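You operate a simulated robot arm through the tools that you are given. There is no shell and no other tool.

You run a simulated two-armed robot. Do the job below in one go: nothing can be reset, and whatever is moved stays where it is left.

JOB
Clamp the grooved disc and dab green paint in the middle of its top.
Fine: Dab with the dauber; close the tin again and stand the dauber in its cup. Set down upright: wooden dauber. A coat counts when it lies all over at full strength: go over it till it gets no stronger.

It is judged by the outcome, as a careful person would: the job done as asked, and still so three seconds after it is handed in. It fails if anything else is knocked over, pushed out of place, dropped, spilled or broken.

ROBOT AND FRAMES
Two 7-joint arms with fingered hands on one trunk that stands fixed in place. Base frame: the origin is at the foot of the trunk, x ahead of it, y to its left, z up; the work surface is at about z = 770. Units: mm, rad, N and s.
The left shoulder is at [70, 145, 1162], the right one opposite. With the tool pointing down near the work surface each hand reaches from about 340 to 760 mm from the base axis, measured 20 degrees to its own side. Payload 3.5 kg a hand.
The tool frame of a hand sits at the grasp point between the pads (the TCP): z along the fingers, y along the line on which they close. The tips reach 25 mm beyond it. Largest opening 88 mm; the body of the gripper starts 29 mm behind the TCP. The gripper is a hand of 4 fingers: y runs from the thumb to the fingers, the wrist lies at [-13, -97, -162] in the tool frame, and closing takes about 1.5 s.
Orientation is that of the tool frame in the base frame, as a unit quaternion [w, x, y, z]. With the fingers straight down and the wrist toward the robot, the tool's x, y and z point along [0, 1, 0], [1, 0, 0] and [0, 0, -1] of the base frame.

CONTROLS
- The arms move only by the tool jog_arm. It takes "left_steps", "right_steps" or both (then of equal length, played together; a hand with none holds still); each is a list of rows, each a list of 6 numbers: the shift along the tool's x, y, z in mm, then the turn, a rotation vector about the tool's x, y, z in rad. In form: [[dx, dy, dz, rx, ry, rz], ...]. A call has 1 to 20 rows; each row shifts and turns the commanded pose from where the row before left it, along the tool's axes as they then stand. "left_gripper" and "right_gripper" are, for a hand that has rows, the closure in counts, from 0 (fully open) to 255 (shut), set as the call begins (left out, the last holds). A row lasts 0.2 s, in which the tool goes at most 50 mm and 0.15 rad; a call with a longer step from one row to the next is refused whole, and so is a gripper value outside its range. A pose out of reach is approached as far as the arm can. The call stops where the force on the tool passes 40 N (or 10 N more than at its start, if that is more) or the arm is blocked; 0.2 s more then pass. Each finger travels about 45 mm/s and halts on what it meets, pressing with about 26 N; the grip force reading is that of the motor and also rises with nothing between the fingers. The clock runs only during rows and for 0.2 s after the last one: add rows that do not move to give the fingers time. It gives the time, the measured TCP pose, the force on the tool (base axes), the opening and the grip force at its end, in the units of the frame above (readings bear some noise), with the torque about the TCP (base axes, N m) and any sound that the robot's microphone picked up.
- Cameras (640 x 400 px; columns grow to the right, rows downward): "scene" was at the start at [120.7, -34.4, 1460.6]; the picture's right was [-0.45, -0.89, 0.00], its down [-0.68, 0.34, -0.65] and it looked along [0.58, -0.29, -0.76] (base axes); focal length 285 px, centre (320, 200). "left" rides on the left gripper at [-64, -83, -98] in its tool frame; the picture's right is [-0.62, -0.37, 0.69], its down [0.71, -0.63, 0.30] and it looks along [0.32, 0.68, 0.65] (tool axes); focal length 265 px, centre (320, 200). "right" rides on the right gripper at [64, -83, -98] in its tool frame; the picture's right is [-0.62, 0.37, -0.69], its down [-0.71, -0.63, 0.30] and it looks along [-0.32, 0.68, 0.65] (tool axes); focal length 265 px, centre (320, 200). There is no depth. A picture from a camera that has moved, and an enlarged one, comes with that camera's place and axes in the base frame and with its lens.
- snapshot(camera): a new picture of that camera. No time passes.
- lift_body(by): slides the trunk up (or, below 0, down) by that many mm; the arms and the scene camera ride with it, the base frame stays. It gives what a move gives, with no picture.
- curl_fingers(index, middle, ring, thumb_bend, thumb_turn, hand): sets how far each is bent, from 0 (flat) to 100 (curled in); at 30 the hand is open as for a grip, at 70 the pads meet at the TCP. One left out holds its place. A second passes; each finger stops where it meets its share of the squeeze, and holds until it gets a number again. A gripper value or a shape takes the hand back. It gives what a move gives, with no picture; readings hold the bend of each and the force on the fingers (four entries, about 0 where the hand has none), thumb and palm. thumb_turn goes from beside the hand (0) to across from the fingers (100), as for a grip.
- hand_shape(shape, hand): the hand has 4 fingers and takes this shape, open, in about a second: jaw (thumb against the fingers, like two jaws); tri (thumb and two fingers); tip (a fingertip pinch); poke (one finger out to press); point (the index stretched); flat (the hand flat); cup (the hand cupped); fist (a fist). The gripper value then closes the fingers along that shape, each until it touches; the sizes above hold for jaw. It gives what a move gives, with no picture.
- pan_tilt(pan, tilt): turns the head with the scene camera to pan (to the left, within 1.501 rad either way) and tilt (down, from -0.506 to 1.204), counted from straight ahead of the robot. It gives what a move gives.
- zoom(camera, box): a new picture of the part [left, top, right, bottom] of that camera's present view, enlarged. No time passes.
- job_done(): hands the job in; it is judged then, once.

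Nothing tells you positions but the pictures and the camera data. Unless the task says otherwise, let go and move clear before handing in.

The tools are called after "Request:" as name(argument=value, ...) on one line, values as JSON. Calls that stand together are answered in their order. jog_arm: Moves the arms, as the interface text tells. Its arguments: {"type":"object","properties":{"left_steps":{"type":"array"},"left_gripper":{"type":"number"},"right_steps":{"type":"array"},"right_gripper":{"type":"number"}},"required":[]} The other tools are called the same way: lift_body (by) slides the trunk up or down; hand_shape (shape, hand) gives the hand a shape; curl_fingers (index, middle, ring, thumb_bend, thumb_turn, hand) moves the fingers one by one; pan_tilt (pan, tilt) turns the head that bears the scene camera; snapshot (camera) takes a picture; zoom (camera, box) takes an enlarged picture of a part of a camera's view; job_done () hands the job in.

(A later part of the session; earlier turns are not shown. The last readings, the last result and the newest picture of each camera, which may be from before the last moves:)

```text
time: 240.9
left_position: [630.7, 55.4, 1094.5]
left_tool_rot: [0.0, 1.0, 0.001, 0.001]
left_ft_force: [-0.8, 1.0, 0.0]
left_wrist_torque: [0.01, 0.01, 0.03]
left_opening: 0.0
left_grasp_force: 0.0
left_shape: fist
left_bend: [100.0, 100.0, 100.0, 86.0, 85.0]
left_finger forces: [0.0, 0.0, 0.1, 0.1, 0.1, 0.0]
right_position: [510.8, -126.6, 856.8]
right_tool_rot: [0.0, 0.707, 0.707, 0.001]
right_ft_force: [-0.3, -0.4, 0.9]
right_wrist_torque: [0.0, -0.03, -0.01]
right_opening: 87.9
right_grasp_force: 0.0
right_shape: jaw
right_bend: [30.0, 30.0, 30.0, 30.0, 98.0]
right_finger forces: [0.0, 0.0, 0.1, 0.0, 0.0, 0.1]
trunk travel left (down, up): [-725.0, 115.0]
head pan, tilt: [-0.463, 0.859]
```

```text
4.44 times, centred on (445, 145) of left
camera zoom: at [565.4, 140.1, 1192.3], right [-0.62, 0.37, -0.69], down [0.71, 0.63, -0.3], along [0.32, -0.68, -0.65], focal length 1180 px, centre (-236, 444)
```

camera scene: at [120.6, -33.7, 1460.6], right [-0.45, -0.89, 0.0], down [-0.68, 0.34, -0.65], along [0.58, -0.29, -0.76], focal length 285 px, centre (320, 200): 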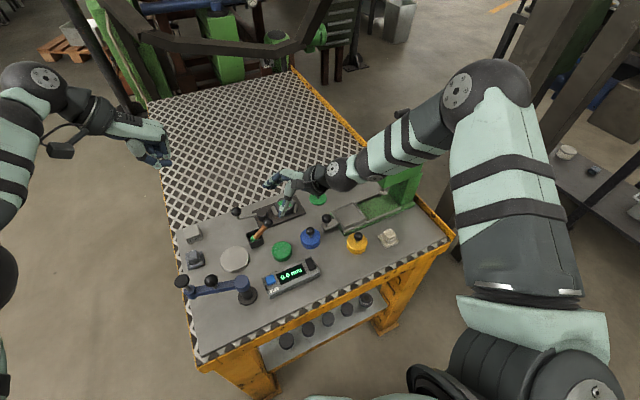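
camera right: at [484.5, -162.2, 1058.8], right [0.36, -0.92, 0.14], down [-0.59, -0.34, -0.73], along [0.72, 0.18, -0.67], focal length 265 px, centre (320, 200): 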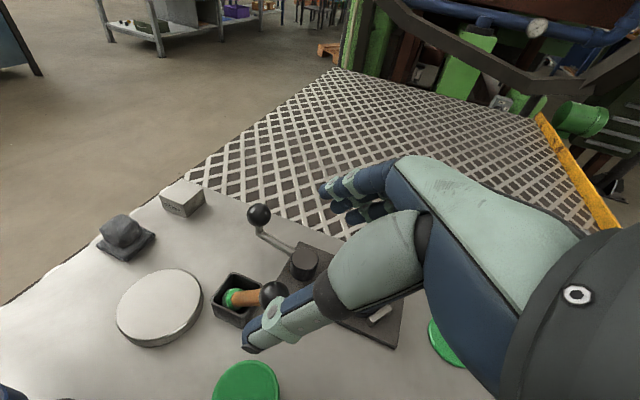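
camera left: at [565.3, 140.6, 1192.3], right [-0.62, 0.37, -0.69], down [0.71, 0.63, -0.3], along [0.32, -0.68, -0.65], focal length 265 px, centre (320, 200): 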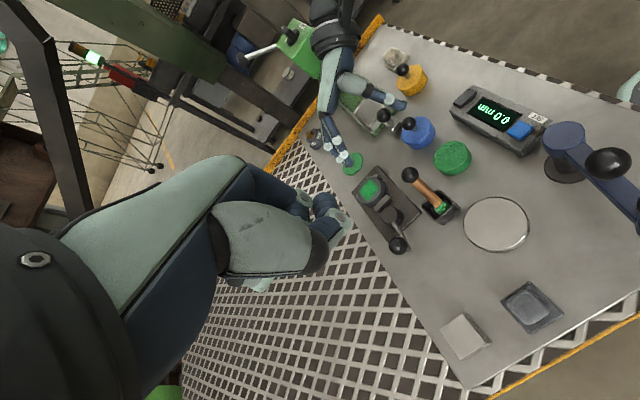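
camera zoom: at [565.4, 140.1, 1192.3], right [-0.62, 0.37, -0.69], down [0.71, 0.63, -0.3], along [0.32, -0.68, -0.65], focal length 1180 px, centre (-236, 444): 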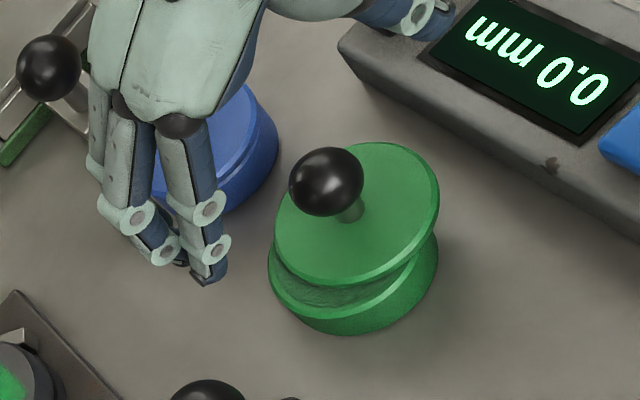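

The thumb would foul the gauge box at this yaw. So I turn the hand by 40°, half-close it, then go down round the knob.

Request:
jog_arm(right_steps=[[0, 0, 0, 0, 0, -0.14], [0, 0, 0, 0, 0, -0.14], [0, 0, 0, 0, 0, -0.14], [0, 0, 0, 0, 0, -0.14], [0, 0, 0, 0, 0, -0.14], [0, 0, 0, 0, 0, 0]], right_gripper=65)

Request:
jog_arm(right_steps=[[0, 0, 15, 0, 0, 0], [0, 0, 12, 0, 0, 0], [0, 0, 0, 0, 0, 0]])

Request:
zoom(camera="right", box=[200, 170, 360, 330])

Request:
zoom(camera="left", box=[400, 100, 490, 190])

Request:
zoom(camera="scene", box=[250, 210, 330, 270])

```text
time: 242.3
left_position: [631.0, 56.1, 1093.6]
left_tool_rot: [0.0, 1.0, 0.001, 0.0]
left_ft_force: [0.2, 0.8, 0.2]
left_wrist_torque: [0.02, -0.01, 0.01]
left_opening: 0.2
left_grasp_force: 0.1
left_shape: fist
left_bend: [100.0, 100.0, 100.0, 86.0, 85.0]
left_finger forces: [0.0, 0.1, 0.1, 0.0, 0.0, 0.0]
right_position: [510.1, -126.1, 857.2]
right_tool_rot: [0.001, 0.421, 0.907, 0.0]
right_ft_force: [-0.1, -0.6, 0.6]
right_wrist_torque: [-0.02, 0.0, -0.01]
right_opening: 65.9
right_grasp_force: 0.1
right_shape: jaw
right_bend: [27.0, 35.0, 33.0, 54.0, 99.0]
right_finger forces: [0.0, 0.0, 0.0, 0.0, 0.0, 0.0]
trunk travel left (down, up): [-725.0, 115.0]
head pan, tilt: [-0.463, 0.859]
```

```text
time: 243.1
left_position: [631.1, 55.8, 1094.3]
left_tool_rot: [0.0, 1.0, 0.001, -0.001]
left_ft_force: [1.1, 0.4, -0.7]
left_wrist_torque: [0.0, -0.04, -0.01]
left_opening: 0.0
left_grasp_force: 0.1
left_shape: fist
left_bend: [100.0, 100.0, 100.0, 86.0, 85.0]
left_finger forces: [0.0, 0.0, 0.0, 0.1, 0.0, 0.1]
right_position: [510.3, -126.8, 829.8]
right_tool_rot: [0.0, 0.422, 0.906, 0.0]
right_ft_force: [0.6, 0.7, -0.7]
right_wrist_torque: [0.01, 0.0, 0.02]
right_opening: 66.0
right_grasp_force: 0.1
right_shape: jaw
right_bend: [27.0, 36.0, 33.0, 54.0, 99.0]
right_finger forces: [0.1, 0.1, 0.0, 0.1, 0.0, 0.1]
trunk travel left (down, up): [-725.0, 115.0]
head pan, tilt: [-0.463, 0.859]
```

```text
2.50 times, centred on (280, 250) of right
camera zoom: at [403.8, -131.6, 928.0], right [0.68, -0.24, 0.69], down [-0.02, -0.95, -0.31], along [0.73, 0.19, -0.65], focal length 664 px, centre (420, 75)
```

zoom: 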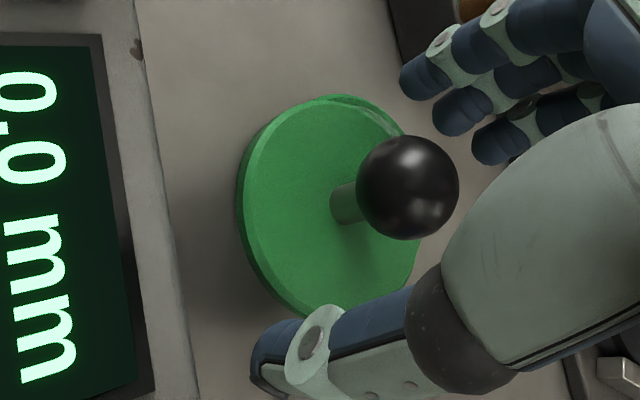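

```text
4.44 times, centred on (445, 145) of left
camera zoom: at [565.1, 140.1, 1192.4], right [-0.62, 0.37, -0.69], down [0.71, 0.63, -0.3], along [0.32, -0.68, -0.65], focal length 1180 px, centre (-236, 444)
```

zoom: 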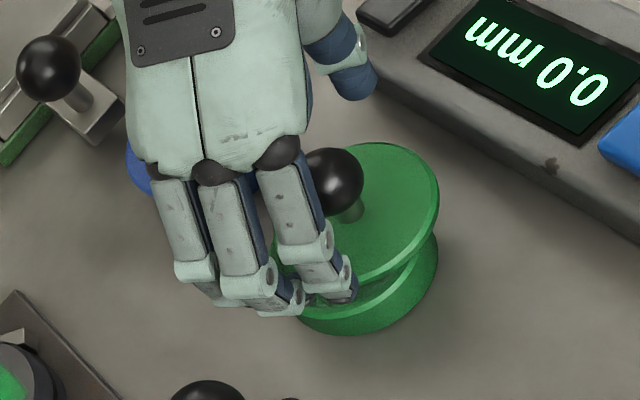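

```text
6.67 times, centred on (290, 240) of scene
camera zoom: at [120.5, -34.3, 1460.6], right [-0.45, -0.89, 0.0], down [-0.68, 0.34, -0.65], along [0.58, -0.29, -0.76], focal length 1900 px, centre (520, -67)
```

zoom: 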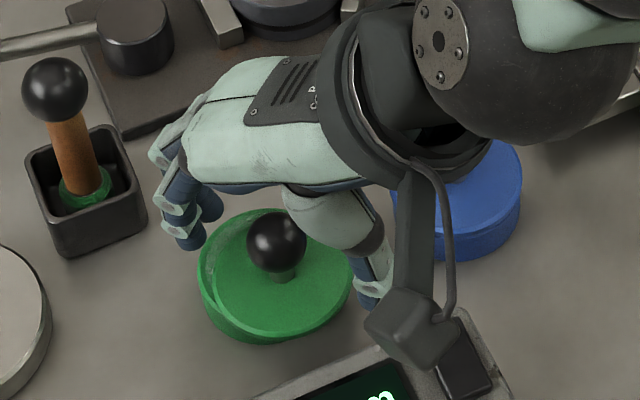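

Request:
jog_arm(right_steps=[[0, 0, 5, 0, 0, 0], [0, 0, 3.5, 0, 0, 0], [0, 0, 0, 0, 0, 0]])

Request:
jog_arm(right_steps=[[0, 0, 0, 0, 0, 0], [0, 0, 0, 0, 0, 0], [0, 0, 0, 0, 0, 0], [0, 0, 0, 0, 0, 0], [0, 0, 0, 0, 0, 0], [0, 0, 0, 0, 0, 0], [0, 0, 0, 0, 0, 0], [0, 0, 0, 0, 0, 0]], right_gripper=230)

Request:
zoom(camera="right", box=[200, 170, 360, 330])

Request:
zoom(camera="left", box=[400, 100, 490, 190])

Request:
zoom(camera="scene", box=[250, 210, 330, 270])

```text
time: 243.9
left_position: [629.9, 55.9, 1094.5]
left_tool_rot: [0.001, 1.0, 0.001, 0.0]
left_ft_force: [0.0, 0.6, 0.5]
left_wrist_torque: [0.01, -0.01, -0.01]
left_opening: 0.0
left_grasp_force: 0.1
left_shape: fist
left_bend: [100.0, 100.0, 100.0, 86.0, 85.0]
left_finger forces: [0.0, 0.0, 0.0, 0.0, 0.0, 0.0]
right_position: [509.1, -125.7, 822.1]
right_tool_rot: [0.0, 0.422, 0.907, 0.001]
right_ft_force: [-0.6, 0.3, 0.1]
right_wrist_torque: [0.03, 0.01, 0.01]
right_opening: 65.8
right_grasp_force: 0.0
right_shape: jaw
right_bend: [27.0, 36.0, 33.0, 54.0, 99.0]
right_finger forces: [0.0, 0.1, 0.0, 0.0, 0.1, 0.0]
trunk travel left (down, up): [-725.0, 115.0]
head pan, tilt: [-0.463, 0.859]
```

```text
time: 245.7
left_position: [631.0, 55.8, 1094.8]
left_tool_rot: [0.001, 1.0, 0.001, 0.0]
left_ft_force: [-1.0, 0.5, 0.4]
left_wrist_torque: [0.02, 0.01, 0.0]
left_opening: 0.2
left_grasp_force: 0.0
left_shape: fist
left_bend: [100.0, 100.0, 100.0, 86.0, 85.0]
left_finger forces: [0.0, 0.0, 0.0, 0.0, 0.0, 0.1]
right_position: [509.2, -125.6, 821.5]
right_tool_rot: [0.0, 0.422, 0.907, 0.001]
right_ft_force: [-0.1, -0.7, 1.3]
right_wrist_torque: [0.07, -0.07, -0.02]
right_opening: 14.4
right_grasp_force: 26.6
right_shape: jaw
right_bend: [73.0, 73.0, 69.0, 80.0, 100.0]
right_finger forces: [15.8, 4.0, 0.0, 0.1, 18.3, 0.1]
trunk travel left (down, up): [-725.0, 115.0]
head pan, tilt: [-0.463, 0.859]
```

```text
2.50 times, centred on (280, 250) of right
camera zoom: at [404.2, -131.4, 919.7], right [0.68, -0.24, 0.69], down [-0.02, -0.95, -0.31], along [0.73, 0.19, -0.65], focal length 664 px, centre (420, 75)
```

zoom: 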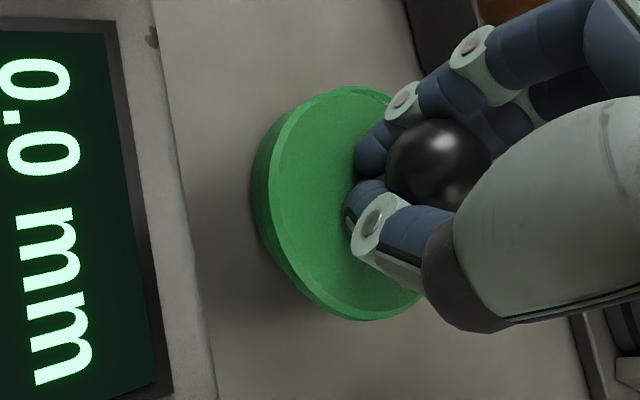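

```text
4.44 times, centred on (445, 145) of left
camera zoom: at [565.3, 140.1, 1192.3], right [-0.62, 0.37, -0.69], down [0.71, 0.63, -0.3], along [0.32, -0.68, -0.65], focal length 1180 px, centre (-236, 444)
```

zoom: 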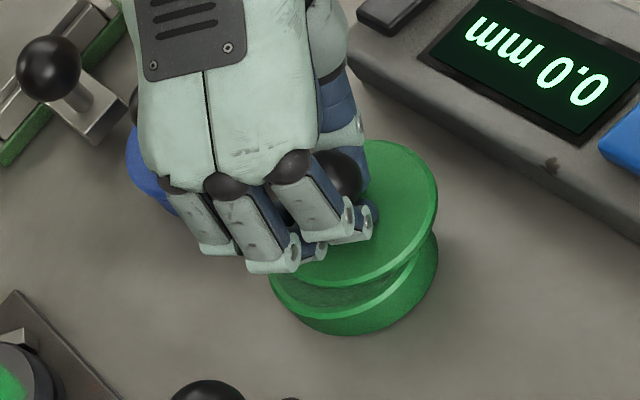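

```text
6.67 times, centred on (290, 240) of scene
camera zoom: at [120.6, -34.4, 1460.6], right [-0.45, -0.89, 0.0], down [-0.68, 0.34, -0.65], along [0.58, -0.29, -0.76], focal length 1900 px, centre (520, -67)
```

zoom: 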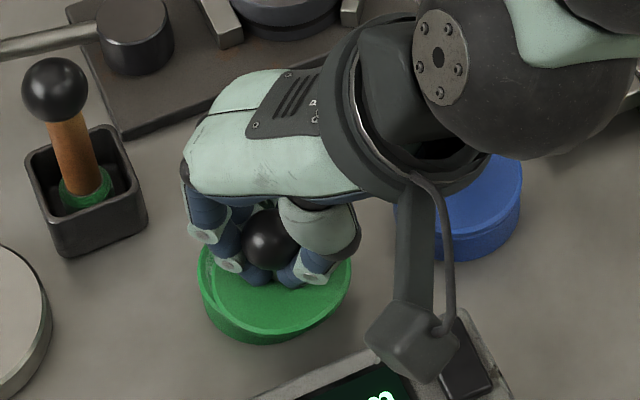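

Request:
jog_arm(right_steps=[[0, 0, -4, 0, 0, 0], [0, 0, -6, 0, 0, 0], [0, 0, -15, 0, 0, 0], [0, 0, 0, 0, 0, 0]])

Request:
zoom(camera="right", box=[180, 170, 340, 330])

Request:
zoom(camera="left", box=[400, 100, 490, 190])

Request:
zoom(camera="scene", box=[250, 210, 330, 270])

```text
time: 246.7
left_position: [630.3, 56.4, 1093.8]
left_tool_rot: [0.0, 1.0, 0.001, 0.001]
left_ft_force: [1.2, -0.4, -0.2]
left_wrist_torque: [-0.02, 0.0, 0.03]
left_opening: 0.1
left_grasp_force: 0.1
left_shape: fist
left_bend: [100.0, 100.0, 100.0, 86.0, 85.0]
left_finger forces: [0.0, 0.1, 0.0, 0.0, 0.0, 0.0]
right_position: [510.7, -126.6, 848.1]
right_tool_rot: [0.0, 0.421, 0.907, 0.001]
right_ft_force: [0.2, -1.0, -1.2]
right_wrist_torque: [-0.01, 0.0, 0.0]
right_opening: 14.5
right_grasp_force: 26.1
right_shape: jaw
right_bend: [73.0, 73.0, 69.0, 80.0, 100.0]
right_finger forces: [14.8, 4.1, 0.1, 0.0, 18.1, 0.0]
trunk travel left (down, up): [-725.0, 115.0]
head pan, tilt: [-0.463, 0.859]
```

```text
2.50 times, centred on (260, 250) of right
camera zoom: at [404.6, -131.6, 944.9], right [0.68, -0.24, 0.69], down [-0.02, -0.95, -0.31], along [0.73, 0.19, -0.65], focal length 664 px, centre (470, 75)
```

zoom: 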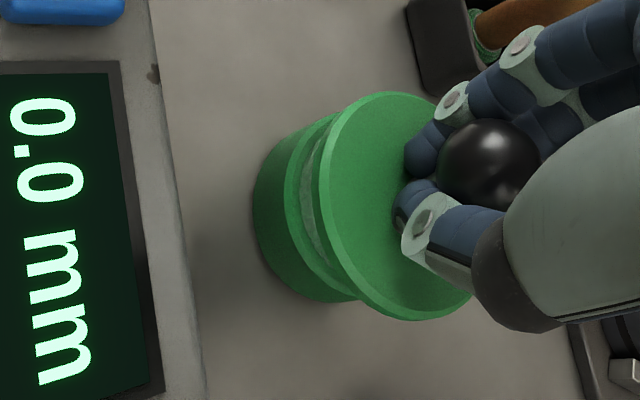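

```text
4.44 times, centred on (445, 145) of left
camera zoom: at [565.7, 140.0, 1192.1], right [-0.62, 0.37, -0.69], down [0.71, 0.63, -0.3], along [0.32, -0.68, -0.65], focal length 1180 px, centre (-236, 444)
```

zoom: 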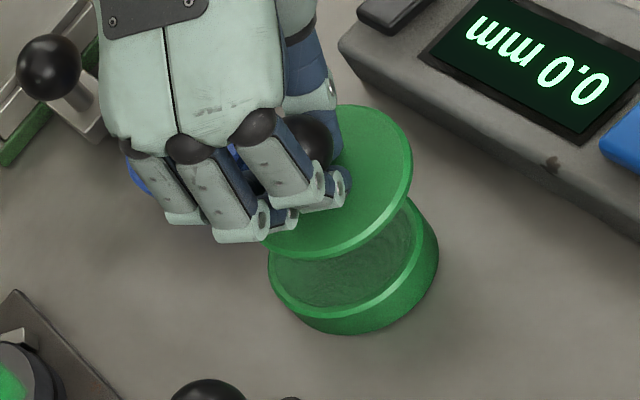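

```text
6.67 times, centred on (290, 240) of scene
camera zoom: at [121.1, -34.5, 1460.6], right [-0.45, -0.89, 0.0], down [-0.68, 0.34, -0.65], along [0.58, -0.29, -0.76], focal length 1900 px, centre (520, -67)
```

zoom: 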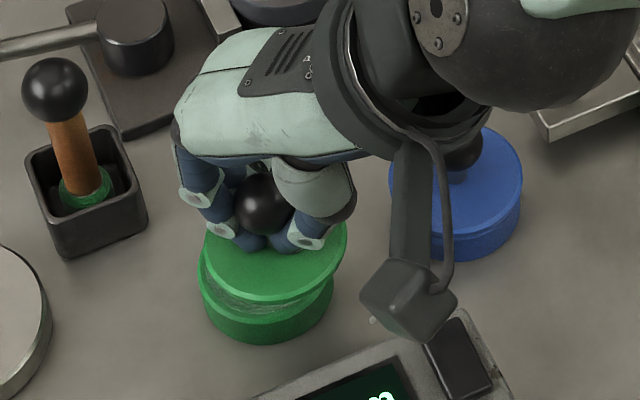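

The lid hangs tilted again, about 7°. I level it by tilting the hand and then check its position over the tin.

Request:
jog_arm(right_steps=[[0, 0, 0, 0.0175, 0.063, 0], [0, 0, 0, 0.0175, 0.063, 0], [0, 0, 0, 0, 0, 0]])

Request:
zoom(camera="right", box=[180, 170, 340, 330])

Request:
zoom(camera="left", box=[400, 100, 490, 190])

Request:
zoom(camera="scene", box=[250, 210, 330, 270])

```text
time: 247.5
left_position: [630.9, 55.8, 1095.0]
left_tool_rot: [-0.001, 1.0, 0.001, -0.001]
left_ft_force: [-0.2, 0.3, -0.2]
left_wrist_torque: [-0.01, 0.0, 0.0]
left_opening: 0.1
left_grasp_force: 0.1
left_shape: fist
left_bend: [100.0, 100.0, 100.0, 86.0, 85.0]
left_finger forces: [0.0, 0.0, 0.0, 0.0, 0.1, 0.0]
right_position: [510.2, -126.6, 847.3]
right_tool_rot: [-0.064, 0.42, 0.905, 0.012]
right_ft_force: [0.8, 0.0, -0.8]
right_wrist_torque: [0.0, 0.03, 0.0]
right_opening: 14.2
right_grasp_force: 26.2
right_shape: jaw
right_bend: [73.0, 73.0, 69.0, 80.0, 100.0]
right_finger forces: [15.1, 4.2, 0.1, 0.0, 18.1, 0.0]
trunk travel left (down, up): [-725.0, 115.0]
head pan, tilt: [-0.463, 0.859]
```

```text
2.50 times, centred on (260, 250) of right
camera zoom: at [415.5, -139.1, 955.1], right [0.75, -0.29, 0.6], down [-0.06, -0.93, -0.37], along [0.66, 0.24, -0.71], focal length 664 px, centre (470, 75)
```

zoom: 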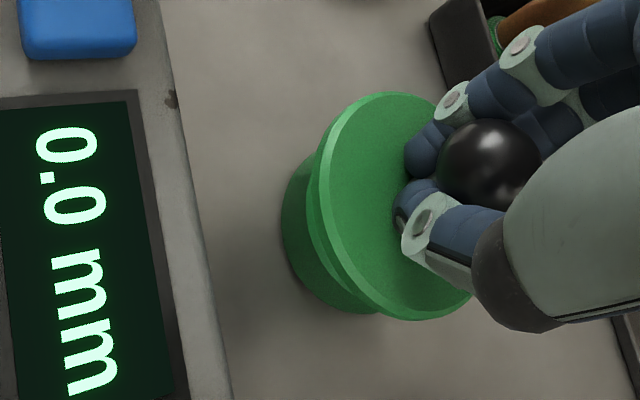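

```text
4.44 times, centred on (445, 145) of left
camera zoom: at [565.3, 140.4, 1192.3], right [-0.62, 0.37, -0.69], down [0.71, 0.63, -0.3], along [0.32, -0.68, -0.65], focal length 1180 px, centre (-236, 444)
```

zoom: 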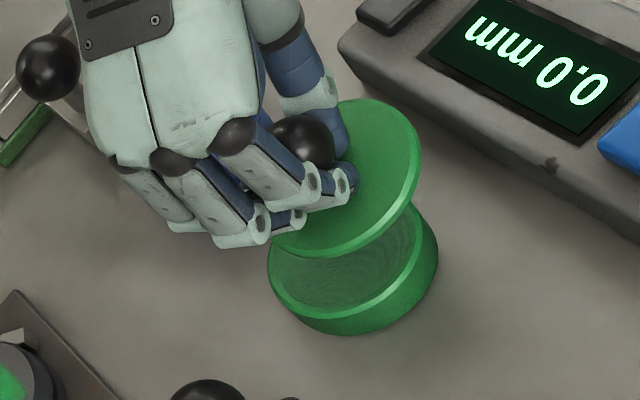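

```text
6.67 times, centred on (290, 240) of scene
camera zoom: at [120.7, -34.0, 1460.6], right [-0.45, -0.89, 0.0], down [-0.68, 0.34, -0.65], along [0.58, -0.29, -0.76], focal length 1900 px, centre (520, -67)
```

zoom: 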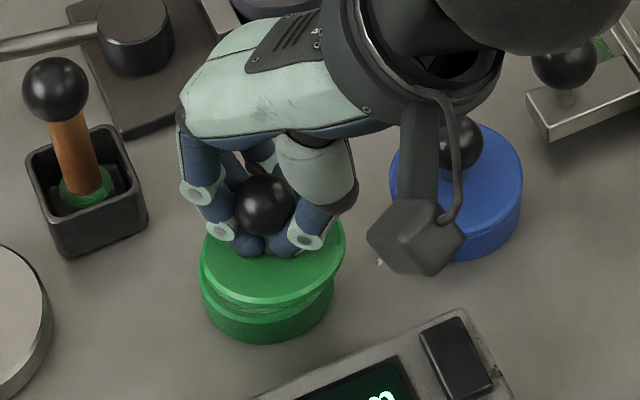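

Request:
jog_arm(right_steps=[[-5.2, 9.9, -1.0, 0, 0, 0], [-1.5, 0.4, 11.9, 0, 0, 0], [0, 0, 0, 0, 0, 0]])

Request:
zoom(camera="left", box=[400, 100, 490, 190])

Request:
zoom(camera="scene", box=[255, 215, 315, 265])

Request:
zoom(camera="right", box=[180, 170, 340, 330])

```text
time: 248.3
left_position: [630.8, 56.2, 1094.7]
left_tool_rot: [-0.001, 1.0, 0.0, 0.001]
left_ft_force: [-0.5, 0.8, -0.3]
left_wrist_torque: [0.01, 0.0, -0.02]
left_opening: 0.0
left_grasp_force: 0.2
left_shape: fist
left_bend: [100.0, 100.0, 100.0, 86.0, 85.0]
left_finger forces: [0.1, 0.0, 0.0, 0.0, 0.0, 0.1]
right_position: [521.1, -124.2, 833.9]
right_tool_rot: [-0.065, 0.42, 0.905, 0.012]
right_ft_force: [-0.6, -0.7, -0.1]
right_wrist_torque: [-0.03, 0.02, -0.02]
right_opening: 14.2
right_grasp_force: 26.3
right_shape: jaw
right_bend: [73.0, 73.0, 69.0, 80.0, 100.0]
right_finger forces: [15.2, 4.2, 0.0, 0.0, 18.1, 0.0]
trunk travel left (down, up): [-725.0, 115.0]
head pan, tilt: [-0.463, 0.859]
```

```text
4.44 times, centred on (445, 145) of left
camera zoom: at [565.3, 140.0, 1192.3], right [-0.62, 0.37, -0.69], down [0.71, 0.63, -0.3], along [0.32, -0.68, -0.65], focal length 1180 px, centre (-236, 444)
```

zoom: 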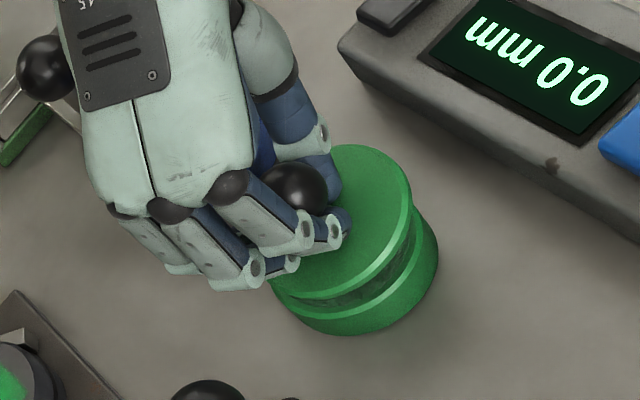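

```text
8.00 times, centred on (285, 240) of scene
camera zoom: at [120.6, -34.4, 1460.6], right [-0.45, -0.89, 0.0], down [-0.68, 0.34, -0.65], along [0.58, -0.29, -0.76], focal length 2280 px, centre (600, -120)
```

zoom: 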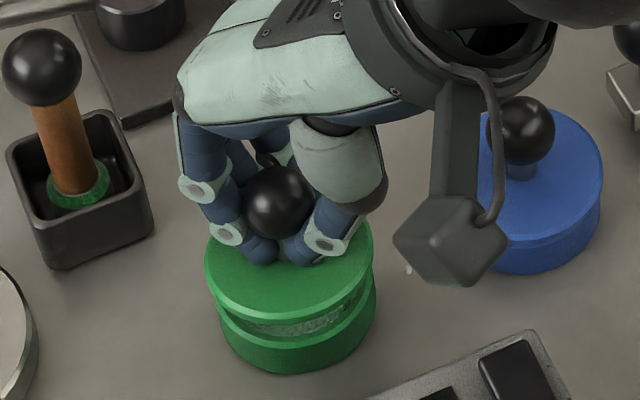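

```text
2.50 times, centred on (260, 250) of right
camera zoom: at [426.4, -136.9, 942.9], right [0.75, -0.29, 0.6], down [-0.06, -0.93, -0.37], along [0.66, 0.24, -0.71], focal length 664 px, centre (470, 75)
```

zoom: 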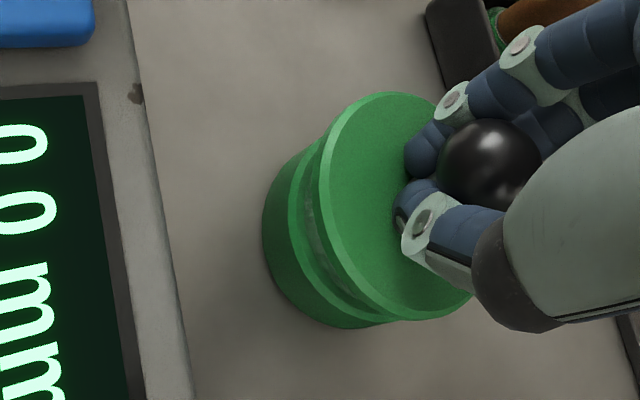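

Well aligned in all views. I lower it onto the tin.

Request:
jog_arm(right_steps=[[-0.88, 0.22, 6.9, 0, 0, 0], [-0.5, 0.13, 4, 0, 0, 0], [0, 0, 0, 0, 0, 0]])

Request:
jog_arm(right_steps=[[-0.13, 0.03, 1, 0, 0, 0], [-0.13, 0.03, 1, 0, 0, 0], [0, 0, 0, 0, 0, 0]])

Request:
zoom(camera="scene", box=[255, 215, 315, 265])

Request:
zoom(camera="left", box=[400, 110, 490, 190])

```text
time: 249.1
left_position: [629.9, 55.2, 1094.7]
left_tool_rot: [-0.001, 1.0, 0.0, 0.001]
left_ft_force: [0.6, 0.3, 0.0]
left_wrist_torque: [0.0, 0.04, 0.01]
left_opening: 0.0
left_grasp_force: 0.1
left_shape: fist
left_bend: [100.0, 100.0, 100.0, 86.0, 85.0]
left_finger forces: [0.0, 0.1, 0.1, 0.0, 0.1, 0.0]
right_position: [521.8, -124.3, 824.0]
right_tool_rot: [-0.064, 0.421, 0.905, 0.012]
right_ft_force: [-0.4, -0.2, 2.0]
right_wrist_torque: [0.03, 0.0, 0.0]
right_opening: 14.2
right_grasp_force: 26.0
right_shape: jaw
right_bend: [73.0, 73.0, 69.0, 80.0, 100.0]
right_finger forces: [15.8, 4.3, 0.1, 0.1, 18.8, 0.1]
trunk travel left (down, up): [-725.0, 115.0]
head pan, tilt: [-0.463, 0.859]
```

```text
time: 249.9
left_position: [630.5, 56.7, 1093.9]
left_tool_rot: [-0.001, 1.0, 0.0, 0.0]
left_ft_force: [0.1, 0.0, 0.0]
left_wrist_torque: [0.03, 0.02, 0.04]
left_opening: 0.0
left_grasp_force: 0.1
left_shape: fist
left_bend: [100.0, 100.0, 100.0, 86.0, 85.0]
left_finger forces: [0.0, 0.0, 0.0, 0.1, 0.0, 0.0]
right_position: [520.2, -122.9, 823.3]
right_tool_rot: [-0.063, 0.42, 0.905, 0.012]
right_ft_force: [-1.1, 0.1, 4.9]
right_wrist_torque: [-0.02, -0.13, 0.05]
right_opening: 14.3
right_grasp_force: 26.7
right_shape: jaw
right_bend: [73.0, 73.0, 71.0, 80.0, 100.0]
right_finger forces: [18.7, 6.1, 0.0, 0.0, 20.4, 0.0]
trunk travel left (down, up): [-725.0, 115.0]
head pan, tilt: [-0.463, 0.859]
```

```text
8.00 times, centred on (285, 240) of scene
camera zoom: at [119.6, -34.1, 1460.8], right [-0.45, -0.89, 0.0], down [-0.68, 0.34, -0.65], along [0.58, -0.29, -0.76], focal length 2280 px, centre (600, -120)
```

zoom: 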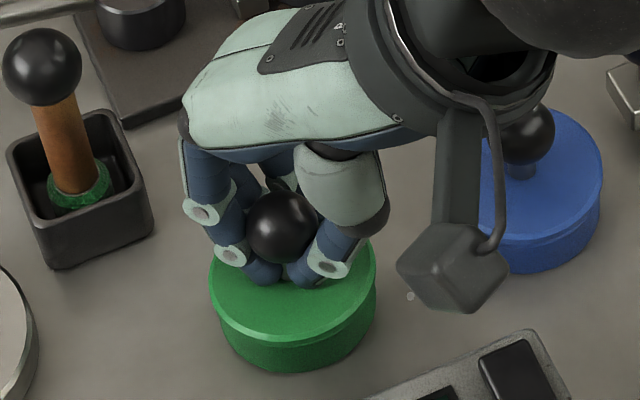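

```text
5.00 times, centred on (445, 150) of left
camera zoom: at [564.5, 140.3, 1192.8], right [-0.62, 0.37, -0.69], down [0.71, 0.63, -0.3], along [0.33, -0.68, -0.65], focal length 1327 px, centre (-305, 450)
```

zoom: 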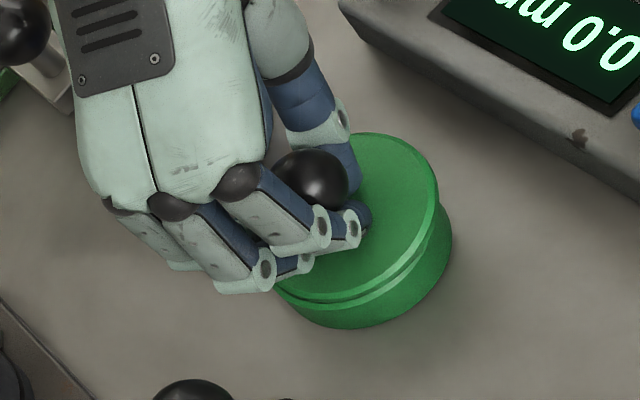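

The lid sits square on the tin. I press down step by step.

Request:
jog_arm(right_steps=[[-0.13, 0.03, 1, 0, 0, 0], [-0.13, 0.03, 1, 0, 0, 0], [0, 0, 0, 0, 0, 0]])

Request:
jog_arm(right_steps=[[-0.13, 0.03, 1, 0, 0, 0], [-0.13, 0.03, 1, 0, 0, 0], [0, 0, 0, 0, 0, 0]])

Request:
zoom(camera="scene", box=[260, 225, 310, 265])

Request:
zoom(camera="left", box=[410, 120, 480, 185])

```text
time: 250.7
left_position: [628.9, 56.1, 1094.9]
left_tool_rot: [0.001, 1.0, 0.001, 0.001]
left_ft_force: [0.0, 0.3, 0.1]
left_wrist_torque: [0.0, 0.02, -0.03]
left_opening: 0.3
left_grasp_force: 0.0
left_shape: fist
left_bend: [100.0, 100.0, 100.0, 86.0, 85.0]
left_finger forces: [0.1, 0.0, 0.0, 0.0, 0.0, 0.1]
right_position: [520.3, -122.6, 821.2]
right_tool_rot: [-0.063, 0.42, 0.905, 0.013]
right_ft_force: [0.0, 0.4, 11.2]
right_wrist_torque: [0.08, -0.34, 0.02]
right_opening: 14.7
right_grasp_force: 26.0
right_shape: jaw
right_bend: [73.0, 74.0, 71.0, 79.0, 100.0]
right_finger forces: [22.4, 10.8, 0.1, 0.0, 22.1, 0.1]
trunk travel left (down, up): [-725.0, 115.0]
head pan, tilt: [-0.463, 0.859]
```

```text
time: 251.5
left_position: [629.2, 56.6, 1095.9]
left_tool_rot: [-0.001, 1.0, 0.001, 0.001]
left_ft_force: [0.0, -0.4, -0.9]
left_wrist_torque: [-0.03, -0.01, -0.02]
left_opening: 0.0
left_grasp_force: 0.1
left_shape: fist
left_bend: [100.0, 100.0, 100.0, 86.0, 85.0]
left_finger forces: [0.0, 0.0, 0.0, 0.0, 0.0, 0.0]
right_position: [520.1, -123.0, 820.1]
right_tool_rot: [-0.062, 0.421, 0.905, 0.013]
right_ft_force: [1.0, 1.4, 18.7]
right_wrist_torque: [0.22, -0.47, 0.04]
right_opening: 14.8
right_grasp_force: 25.9
right_shape: jaw
right_bend: [74.0, 74.0, 71.0, 78.0, 100.0]
right_finger forces: [27.0, 16.5, 1.5, 0.0, 23.5, 0.1]
trunk travel left (down, up): [-725.0, 115.0]
head pan, tilt: [-0.463, 0.859]
```

```text
10.00 times, centred on (285, 245) of scene
camera zoom: at [117.6, -33.5, 1461.0], right [-0.45, -0.89, 0.0], down [-0.68, 0.34, -0.65], along [0.59, -0.29, -0.76], focal length 2850 px, centre (670, -250)
```

zoom: 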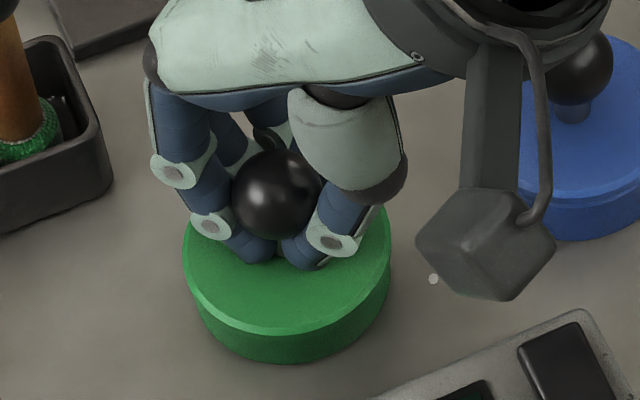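

```text
6.15 times, centred on (445, 152) of left
camera zoom: at [562.8, 140.8, 1193.6], right [-0.62, 0.37, -0.69], down [0.71, 0.63, -0.3], along [0.33, -0.68, -0.65], focal length 1633 px, centre (-449, 492)
```

zoom: 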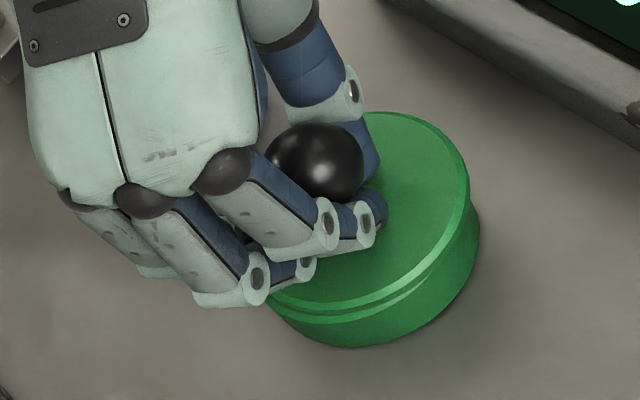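

The pressure is lopsided with this grip. The lid is centred, so I'll unload, let go gently and press straight down on top of the knob instead.

Request:
jog_arm(right_steps=[[0.25, -0.06, -2, 0, 0, 0], [0.2, -0.05, -1.6, 0, 0, 0], [0, 0, 0, 0, 0, 0]])

Request:
curl_fingers(hand="right", index=68, middle=67, ring=60, thumb_bend=73)

Request:
curl_fingers(hand="right", index=55, middle=55, ring=50, thumb_bend=62)

Request:
zoom(camera="scene", box=[260, 225, 310, 265])

Request:
zoom(camera="left", box=[410, 120, 480, 185])

```text
time: 252.3
left_position: [630.6, 56.2, 1093.8]
left_tool_rot: [-0.001, 1.0, 0.001, 0.0]
left_ft_force: [-0.2, -0.5, 0.3]
left_wrist_torque: [0.0, -0.03, 0.02]
left_opening: 0.1
left_grasp_force: 0.0
left_shape: fist
left_bend: [100.0, 100.0, 100.0, 86.0, 85.0]
left_finger forces: [0.1, 0.0, 0.1, 0.0, 0.1, 0.0]
right_position: [518.6, -123.0, 820.6]
right_tool_rot: [-0.065, 0.42, 0.905, 0.011]
right_ft_force: [2.4, 0.2, 4.7]
right_wrist_torque: [0.04, -0.23, 0.0]
right_opening: 14.6
right_grasp_force: 26.0
right_shape: jaw
right_bend: [74.0, 74.0, 71.0, 79.0, 100.0]
right_finger forces: [20.1, 11.0, 0.1, 0.1, 18.9, 0.0]
trunk travel left (down, up): [-725.0, 115.0]
head pan, tilt: [-0.463, 0.859]
```

```text
time: 253.3
left_position: [629.1, 56.3, 1095.2]
left_tool_rot: [0.0, 1.0, 0.0, 0.002]
left_ft_force: [0.3, 0.3, -0.1]
left_wrist_torque: [0.03, 0.01, 0.02]
left_opening: 0.0
left_grasp_force: 0.1
left_shape: fist
left_bend: [100.0, 100.0, 100.0, 86.0, 85.0]
left_finger forces: [0.1, 0.1, 0.0, 0.0, 0.0, 0.0]
right_position: [519.3, -125.2, 822.2]
right_tool_rot: [-0.064, 0.421, 0.905, 0.012]
right_ft_force: [0.3, -1.5, 13.6]
right_wrist_torque: [-0.19, -0.27, 0.0]
right_opening: 5.2
right_grasp_force: 17.5
right_shape: fingers
right_bend: [65.0, 66.0, 64.0, 69.0, 100.0]
right_finger forces: [12.4, 12.2, 5.4, 0.0, 5.7, 0.0]
trunk travel left (down, up): [-725.0, 115.0]
head pan, tilt: [-0.463, 0.859]
```

```text
time: 254.3
left_position: [628.0, 55.4, 1097.4]
left_tool_rot: [0.0, 1.0, 0.001, 0.001]
left_ft_force: [-0.5, 0.2, 1.3]
left_wrist_torque: [0.01, -0.01, 0.0]
left_opening: 0.2
left_grasp_force: 0.0
left_shape: fist
left_bend: [100.0, 100.0, 100.0, 86.0, 85.0]
left_finger forces: [0.0, 0.0, 0.0, 0.1, 0.1, 0.0]
right_position: [518.8, -124.9, 824.1]
right_tool_rot: [-0.062, 0.421, 0.905, 0.014]
right_ft_force: [-1.5, -9.7, 27.8]
right_wrist_torque: [-0.22, -0.56, -0.19]
right_opening: 19.6
right_grasp_force: 15.3
right_shape: fingers
right_bend: [58.0, 59.0, 56.0, 62.0, 100.0]
right_finger forces: [9.3, 8.3, 12.3, 0.0, 0.0, 0.0]
trunk travel left (down, up): [-725.0, 115.0]
head pan, tilt: [-0.463, 0.859]
heard: snap
```

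```text
10.00 times, centred on (285, 245) of scene
camera zoom: at [115.6, -35.3, 1461.2], right [-0.45, -0.89, 0.0], down [-0.68, 0.34, -0.66], along [0.59, -0.29, -0.76], focal length 2850 px, centre (670, -250)
```

zoom: 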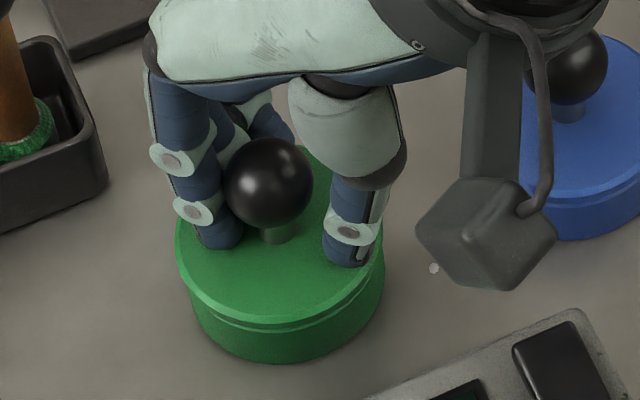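

```text
6.15 times, centred on (445, 152) of left
camera zoom: at [561.3, 139.2, 1194.7], right [-0.62, 0.37, -0.69], down [0.72, 0.63, -0.3], along [0.33, -0.68, -0.65], focal length 1633 px, centre (-449, 492)
```

zoom: 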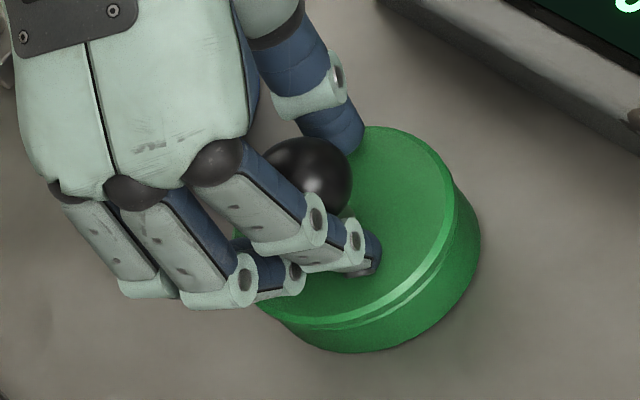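

I heard the snap: the lid has gone home as the fingertips pressed on it. I rise a few millimetres to take the pressure off, then open fully before withdrawing, so as not to catch the knob.

Request:
jog_arm(right_steps=[[0.38, -0.1, -3, 0, 0, 0], [0.38, -0.1, -3, 0, 0, 0], [0, 0, 0, 0, 0, 0]])

Request:
curl_fingers(hand="right", index=45, middle=45, ring=45, thumb_bend=50)

Request:
zoom(camera="scene", box=[260, 225, 310, 265])

Request:
zoom(camera="right", box=[200, 160, 360, 310])

```text
time: 255.1
left_position: [629.4, 56.5, 1095.4]
left_tool_rot: [0.0, 1.0, 0.0, 0.0]
left_ft_force: [-0.6, 0.1, -0.2]
left_wrist_torque: [0.01, 0.02, 0.02]
left_opening: 0.0
left_grasp_force: 0.0
left_shape: fist
left_bend: [100.0, 100.0, 100.0, 86.0, 85.0]
left_finger forces: [0.0, 0.1, 0.0, 0.0, 0.0, 0.0]
right_position: [518.2, -122.8, 827.8]
right_tool_rot: [-0.067, 0.42, 0.905, 0.011]
right_ft_force: [-1.2, -0.8, 2.6]
right_wrist_torque: [-0.07, -0.02, -0.03]
right_opening: 22.5
right_grasp_force: 0.9
right_shape: fingers
right_bend: [55.0, 57.0, 52.0, 62.0, 100.0]
right_finger forces: [0.0, 2.2, 0.9, 0.1, 0.1, 0.0]
trunk travel left (down, up): [-725.0, 115.0]
head pan, tilt: [-0.463, 0.859]
```

```text
time: 256.1
left_position: [630.2, 56.5, 1095.5]
left_tool_rot: [-0.001, 1.0, 0.001, 0.0]
left_ft_force: [0.3, 0.1, -0.2]
left_wrist_torque: [0.02, -0.01, -0.03]
left_opening: 0.0
left_grasp_force: 0.0
left_shape: fist
left_bend: [100.0, 100.0, 100.0, 86.0, 85.0]
left_finger forces: [0.0, 0.0, 0.0, 0.1, 0.0, 0.1]
right_position: [520.0, -124.9, 826.6]
right_tool_rot: [-0.064, 0.42, 0.905, 0.011]
right_ft_force: [-1.1, -0.9, 2.5]
right_wrist_torque: [0.06, -0.04, -0.02]
right_opening: 46.4
right_grasp_force: 1.4
right_shape: fingers
right_bend: [45.0, 47.0, 45.0, 50.0, 100.0]
right_finger forces: [0.0, 2.3, 0.0, 0.0, 0.0, 0.0]
trunk travel left (down, up): [-725.0, 115.0]
head pan, tilt: [-0.463, 0.859]
```

```text
10.00 times, centred on (285, 245) of scene
camera zoom: at [120.1, -34.3, 1460.6], right [-0.45, -0.89, 0.0], down [-0.68, 0.34, -0.65], along [0.58, -0.29, -0.76], focal length 2850 px, centre (670, -250)
```

zoom: 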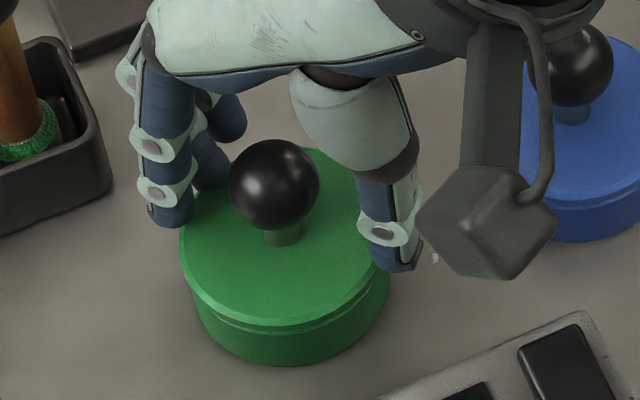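

```text
2.67 times, centred on (280, 235) of right
camera zoom: at [425.4, -136.9, 935.7], right [0.75, -0.29, 0.6], down [-0.06, -0.93, -0.37], along [0.66, 0.24, -0.71], focal length 708 px, centre (427, 107)
```

zoom: 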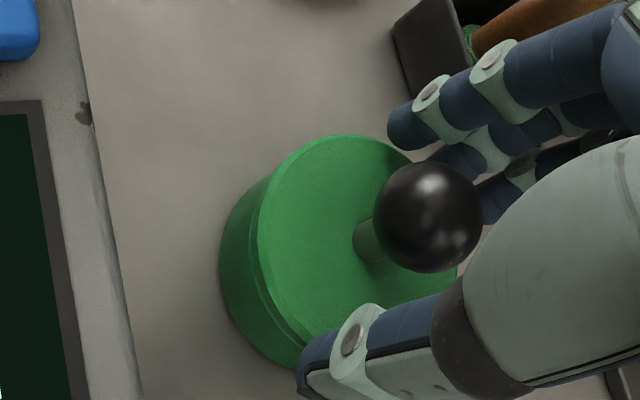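

Request:
jog_arm(right_steps=[[0.38, -0.1, -3, 0, 0, 0], [0.38, -0.1, -3, 0, 0, 0], [0, 0, 0, 0, 0, 0]])

Request:
curl_fingers(hand="right", index=30, middle=30, ring=30, thumb_bend=38)

Request:
zoom(camera="scene", box=[260, 225, 310, 265])

```text
time: 256.9
left_position: [631.0, 55.3, 1094.5]
left_tool_rot: [0.0, 1.0, 0.001, 0.001]
left_ft_force: [0.1, -0.7, -0.2]
left_wrist_torque: [-0.01, -0.03, -0.02]
left_opening: 0.1
left_grasp_force: 0.1
left_shape: fist
left_bend: [100.0, 100.0, 100.0, 86.0, 85.0]
left_finger forces: [0.1, 0.0, 0.0, 0.0, 0.0, 0.0]
right_position: [521.6, -122.8, 833.1]
right_tool_rot: [-0.065, 0.42, 0.905, 0.012]
right_ft_force: [-0.4, -0.6, -0.4]
right_wrist_torque: [0.0, -0.01, 0.03]
right_opening: 46.3
right_grasp_force: 0.0
right_shape: fingers
right_bend: [45.0, 45.0, 45.0, 50.0, 100.0]
right_finger forces: [0.0, 0.1, 0.0, 0.0, 0.1, 0.0]
trunk travel left (down, up): [-725.0, 115.0]
head pan, tilt: [-0.463, 0.859]
```

```text
time: 257.9
left_position: [631.2, 55.8, 1094.7]
left_tool_rot: [0.001, 1.0, 0.0, 0.0]
left_ft_force: [0.3, -0.4, -0.5]
left_wrist_torque: [0.0, 0.01, 0.03]
left_opening: 0.0
left_grasp_force: 0.0
left_shape: fist
left_bend: [100.0, 100.0, 100.0, 86.0, 85.0]
left_finger forces: [0.0, 0.0, 0.1, 0.1, 0.1, 0.0]
right_position: [520.9, -124.0, 834.5]
right_tool_rot: [-0.064, 0.42, 0.905, 0.012]
right_ft_force: [0.5, 0.3, -1.1]
right_wrist_torque: [0.03, 0.0, 0.02]
right_opening: 75.6
right_grasp_force: 0.0
right_shape: fingers
right_bend: [30.0, 30.0, 30.0, 38.0, 100.0]
right_finger forces: [0.1, 0.0, 0.1, 0.0, 0.1, 0.0]
trunk travel left (down, up): [-725.0, 115.0]
head pan, tilt: [-0.463, 0.859]
```

```text
10.00 times, centred on (285, 245) of scene
camera zoom: at [120.8, -34.4, 1460.6], right [-0.45, -0.89, 0.0], down [-0.68, 0.34, -0.65], along [0.58, -0.29, -0.76], focal length 2850 px, centre (670, -250)
```

zoom: 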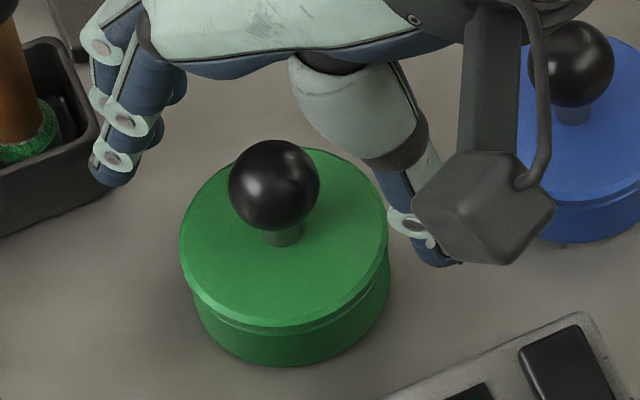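

The tin is closed with a tight seam. I withdraw the right hand straight up and take a full look round.

Request:
jog_arm(right_steps=[[1.26, -0.32, -9.9, 0, 0, 0], [2.5, -0.64, -19.8, 0, 0, 0], [3.8, -0.96, -29.7, 0, 0, 0], [3.8, -0.96, -29.7, 0, 0, 0], [3.8, -0.96, -29.7, 0, 0, 0], [0, 0, 0, 0, 0, 0]])

Request:
snapshot(camera="scene")

Request:
zoom(camera="scene", box=[230, 190, 330, 270])

Request:
zoom(camera="left", box=[340, 90, 540, 240])

```text
time: 259.3
left_position: [632.1, 56.3, 1093.8]
left_tool_rot: [0.0, 1.0, 0.001, 0.0]
left_ft_force: [-0.7, 0.7, -0.7]
left_wrist_torque: [-0.01, 0.03, -0.03]
left_opening: 0.0
left_grasp_force: 0.0
left_shape: fist
left_bend: [100.0, 100.0, 100.0, 86.0, 85.0]
left_finger forces: [0.1, 0.0, 0.1, 0.0, 0.1, 0.0]
right_position: [522.2, -124.4, 953.1]
right_tool_rot: [-0.064, 0.42, 0.905, 0.011]
right_ft_force: [0.0, -0.9, 0.7]
right_wrist_torque: [0.01, 0.01, 0.01]
right_opening: 75.2
right_grasp_force: 0.2
right_shape: fingers
right_bend: [30.0, 30.0, 30.0, 38.0, 100.0]
right_finger forces: [0.0, 0.0, 0.1, 0.0, 0.0, 0.1]
trunk travel left (down, up): [-725.0, 115.0]
head pan, tilt: [-0.463, 0.859]
```

```text
taken
camera scene: at [121.4, -34.5, 1460.5], right [-0.45, -0.89, 0.0], down [-0.68, 0.34, -0.65], along [0.58, -0.29, -0.76], focal length 285 px, centre (320, 200)
```

scene: 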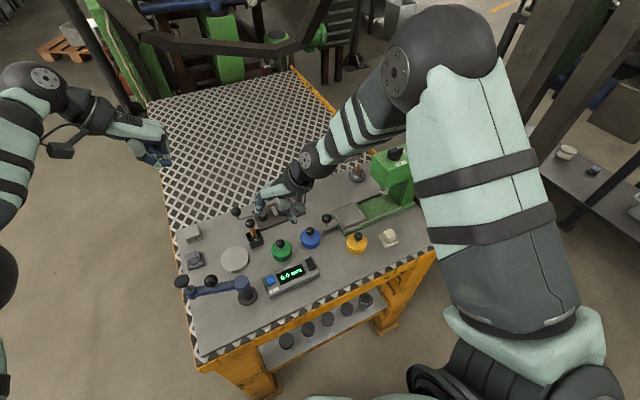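

```text
5.00 times, centred on (280, 230) of scene
camera zoom: at [121.4, -34.5, 1460.5], right [-0.45, -0.89, 0.0], down [-0.68, 0.34, -0.65], along [0.58, -0.29, -0.76], focal length 1425 px, centre (520, 50)
```

zoom: 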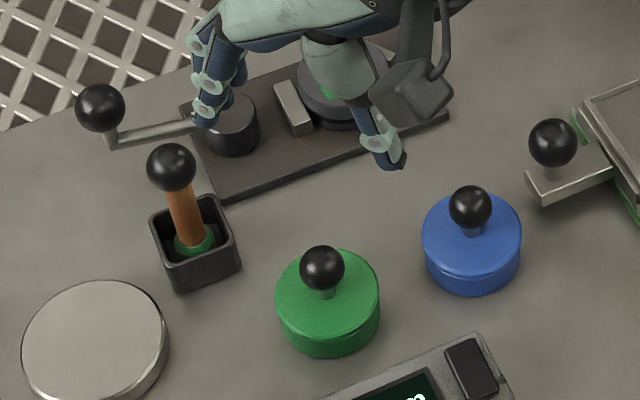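

```text
2.67 times, centred on (440, 165) of left
camera zoom: at [565.8, 140.0, 1192.0], right [-0.62, 0.37, -0.69], down [0.71, 0.63, -0.3], along [0.32, -0.68, -0.65], focal length 708 px, centre (0, 293)
```

zoom: 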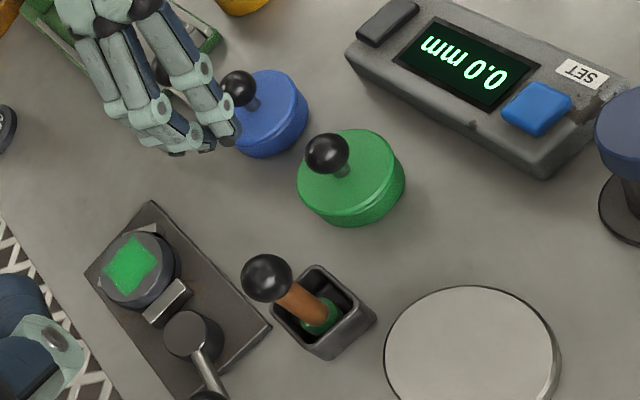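

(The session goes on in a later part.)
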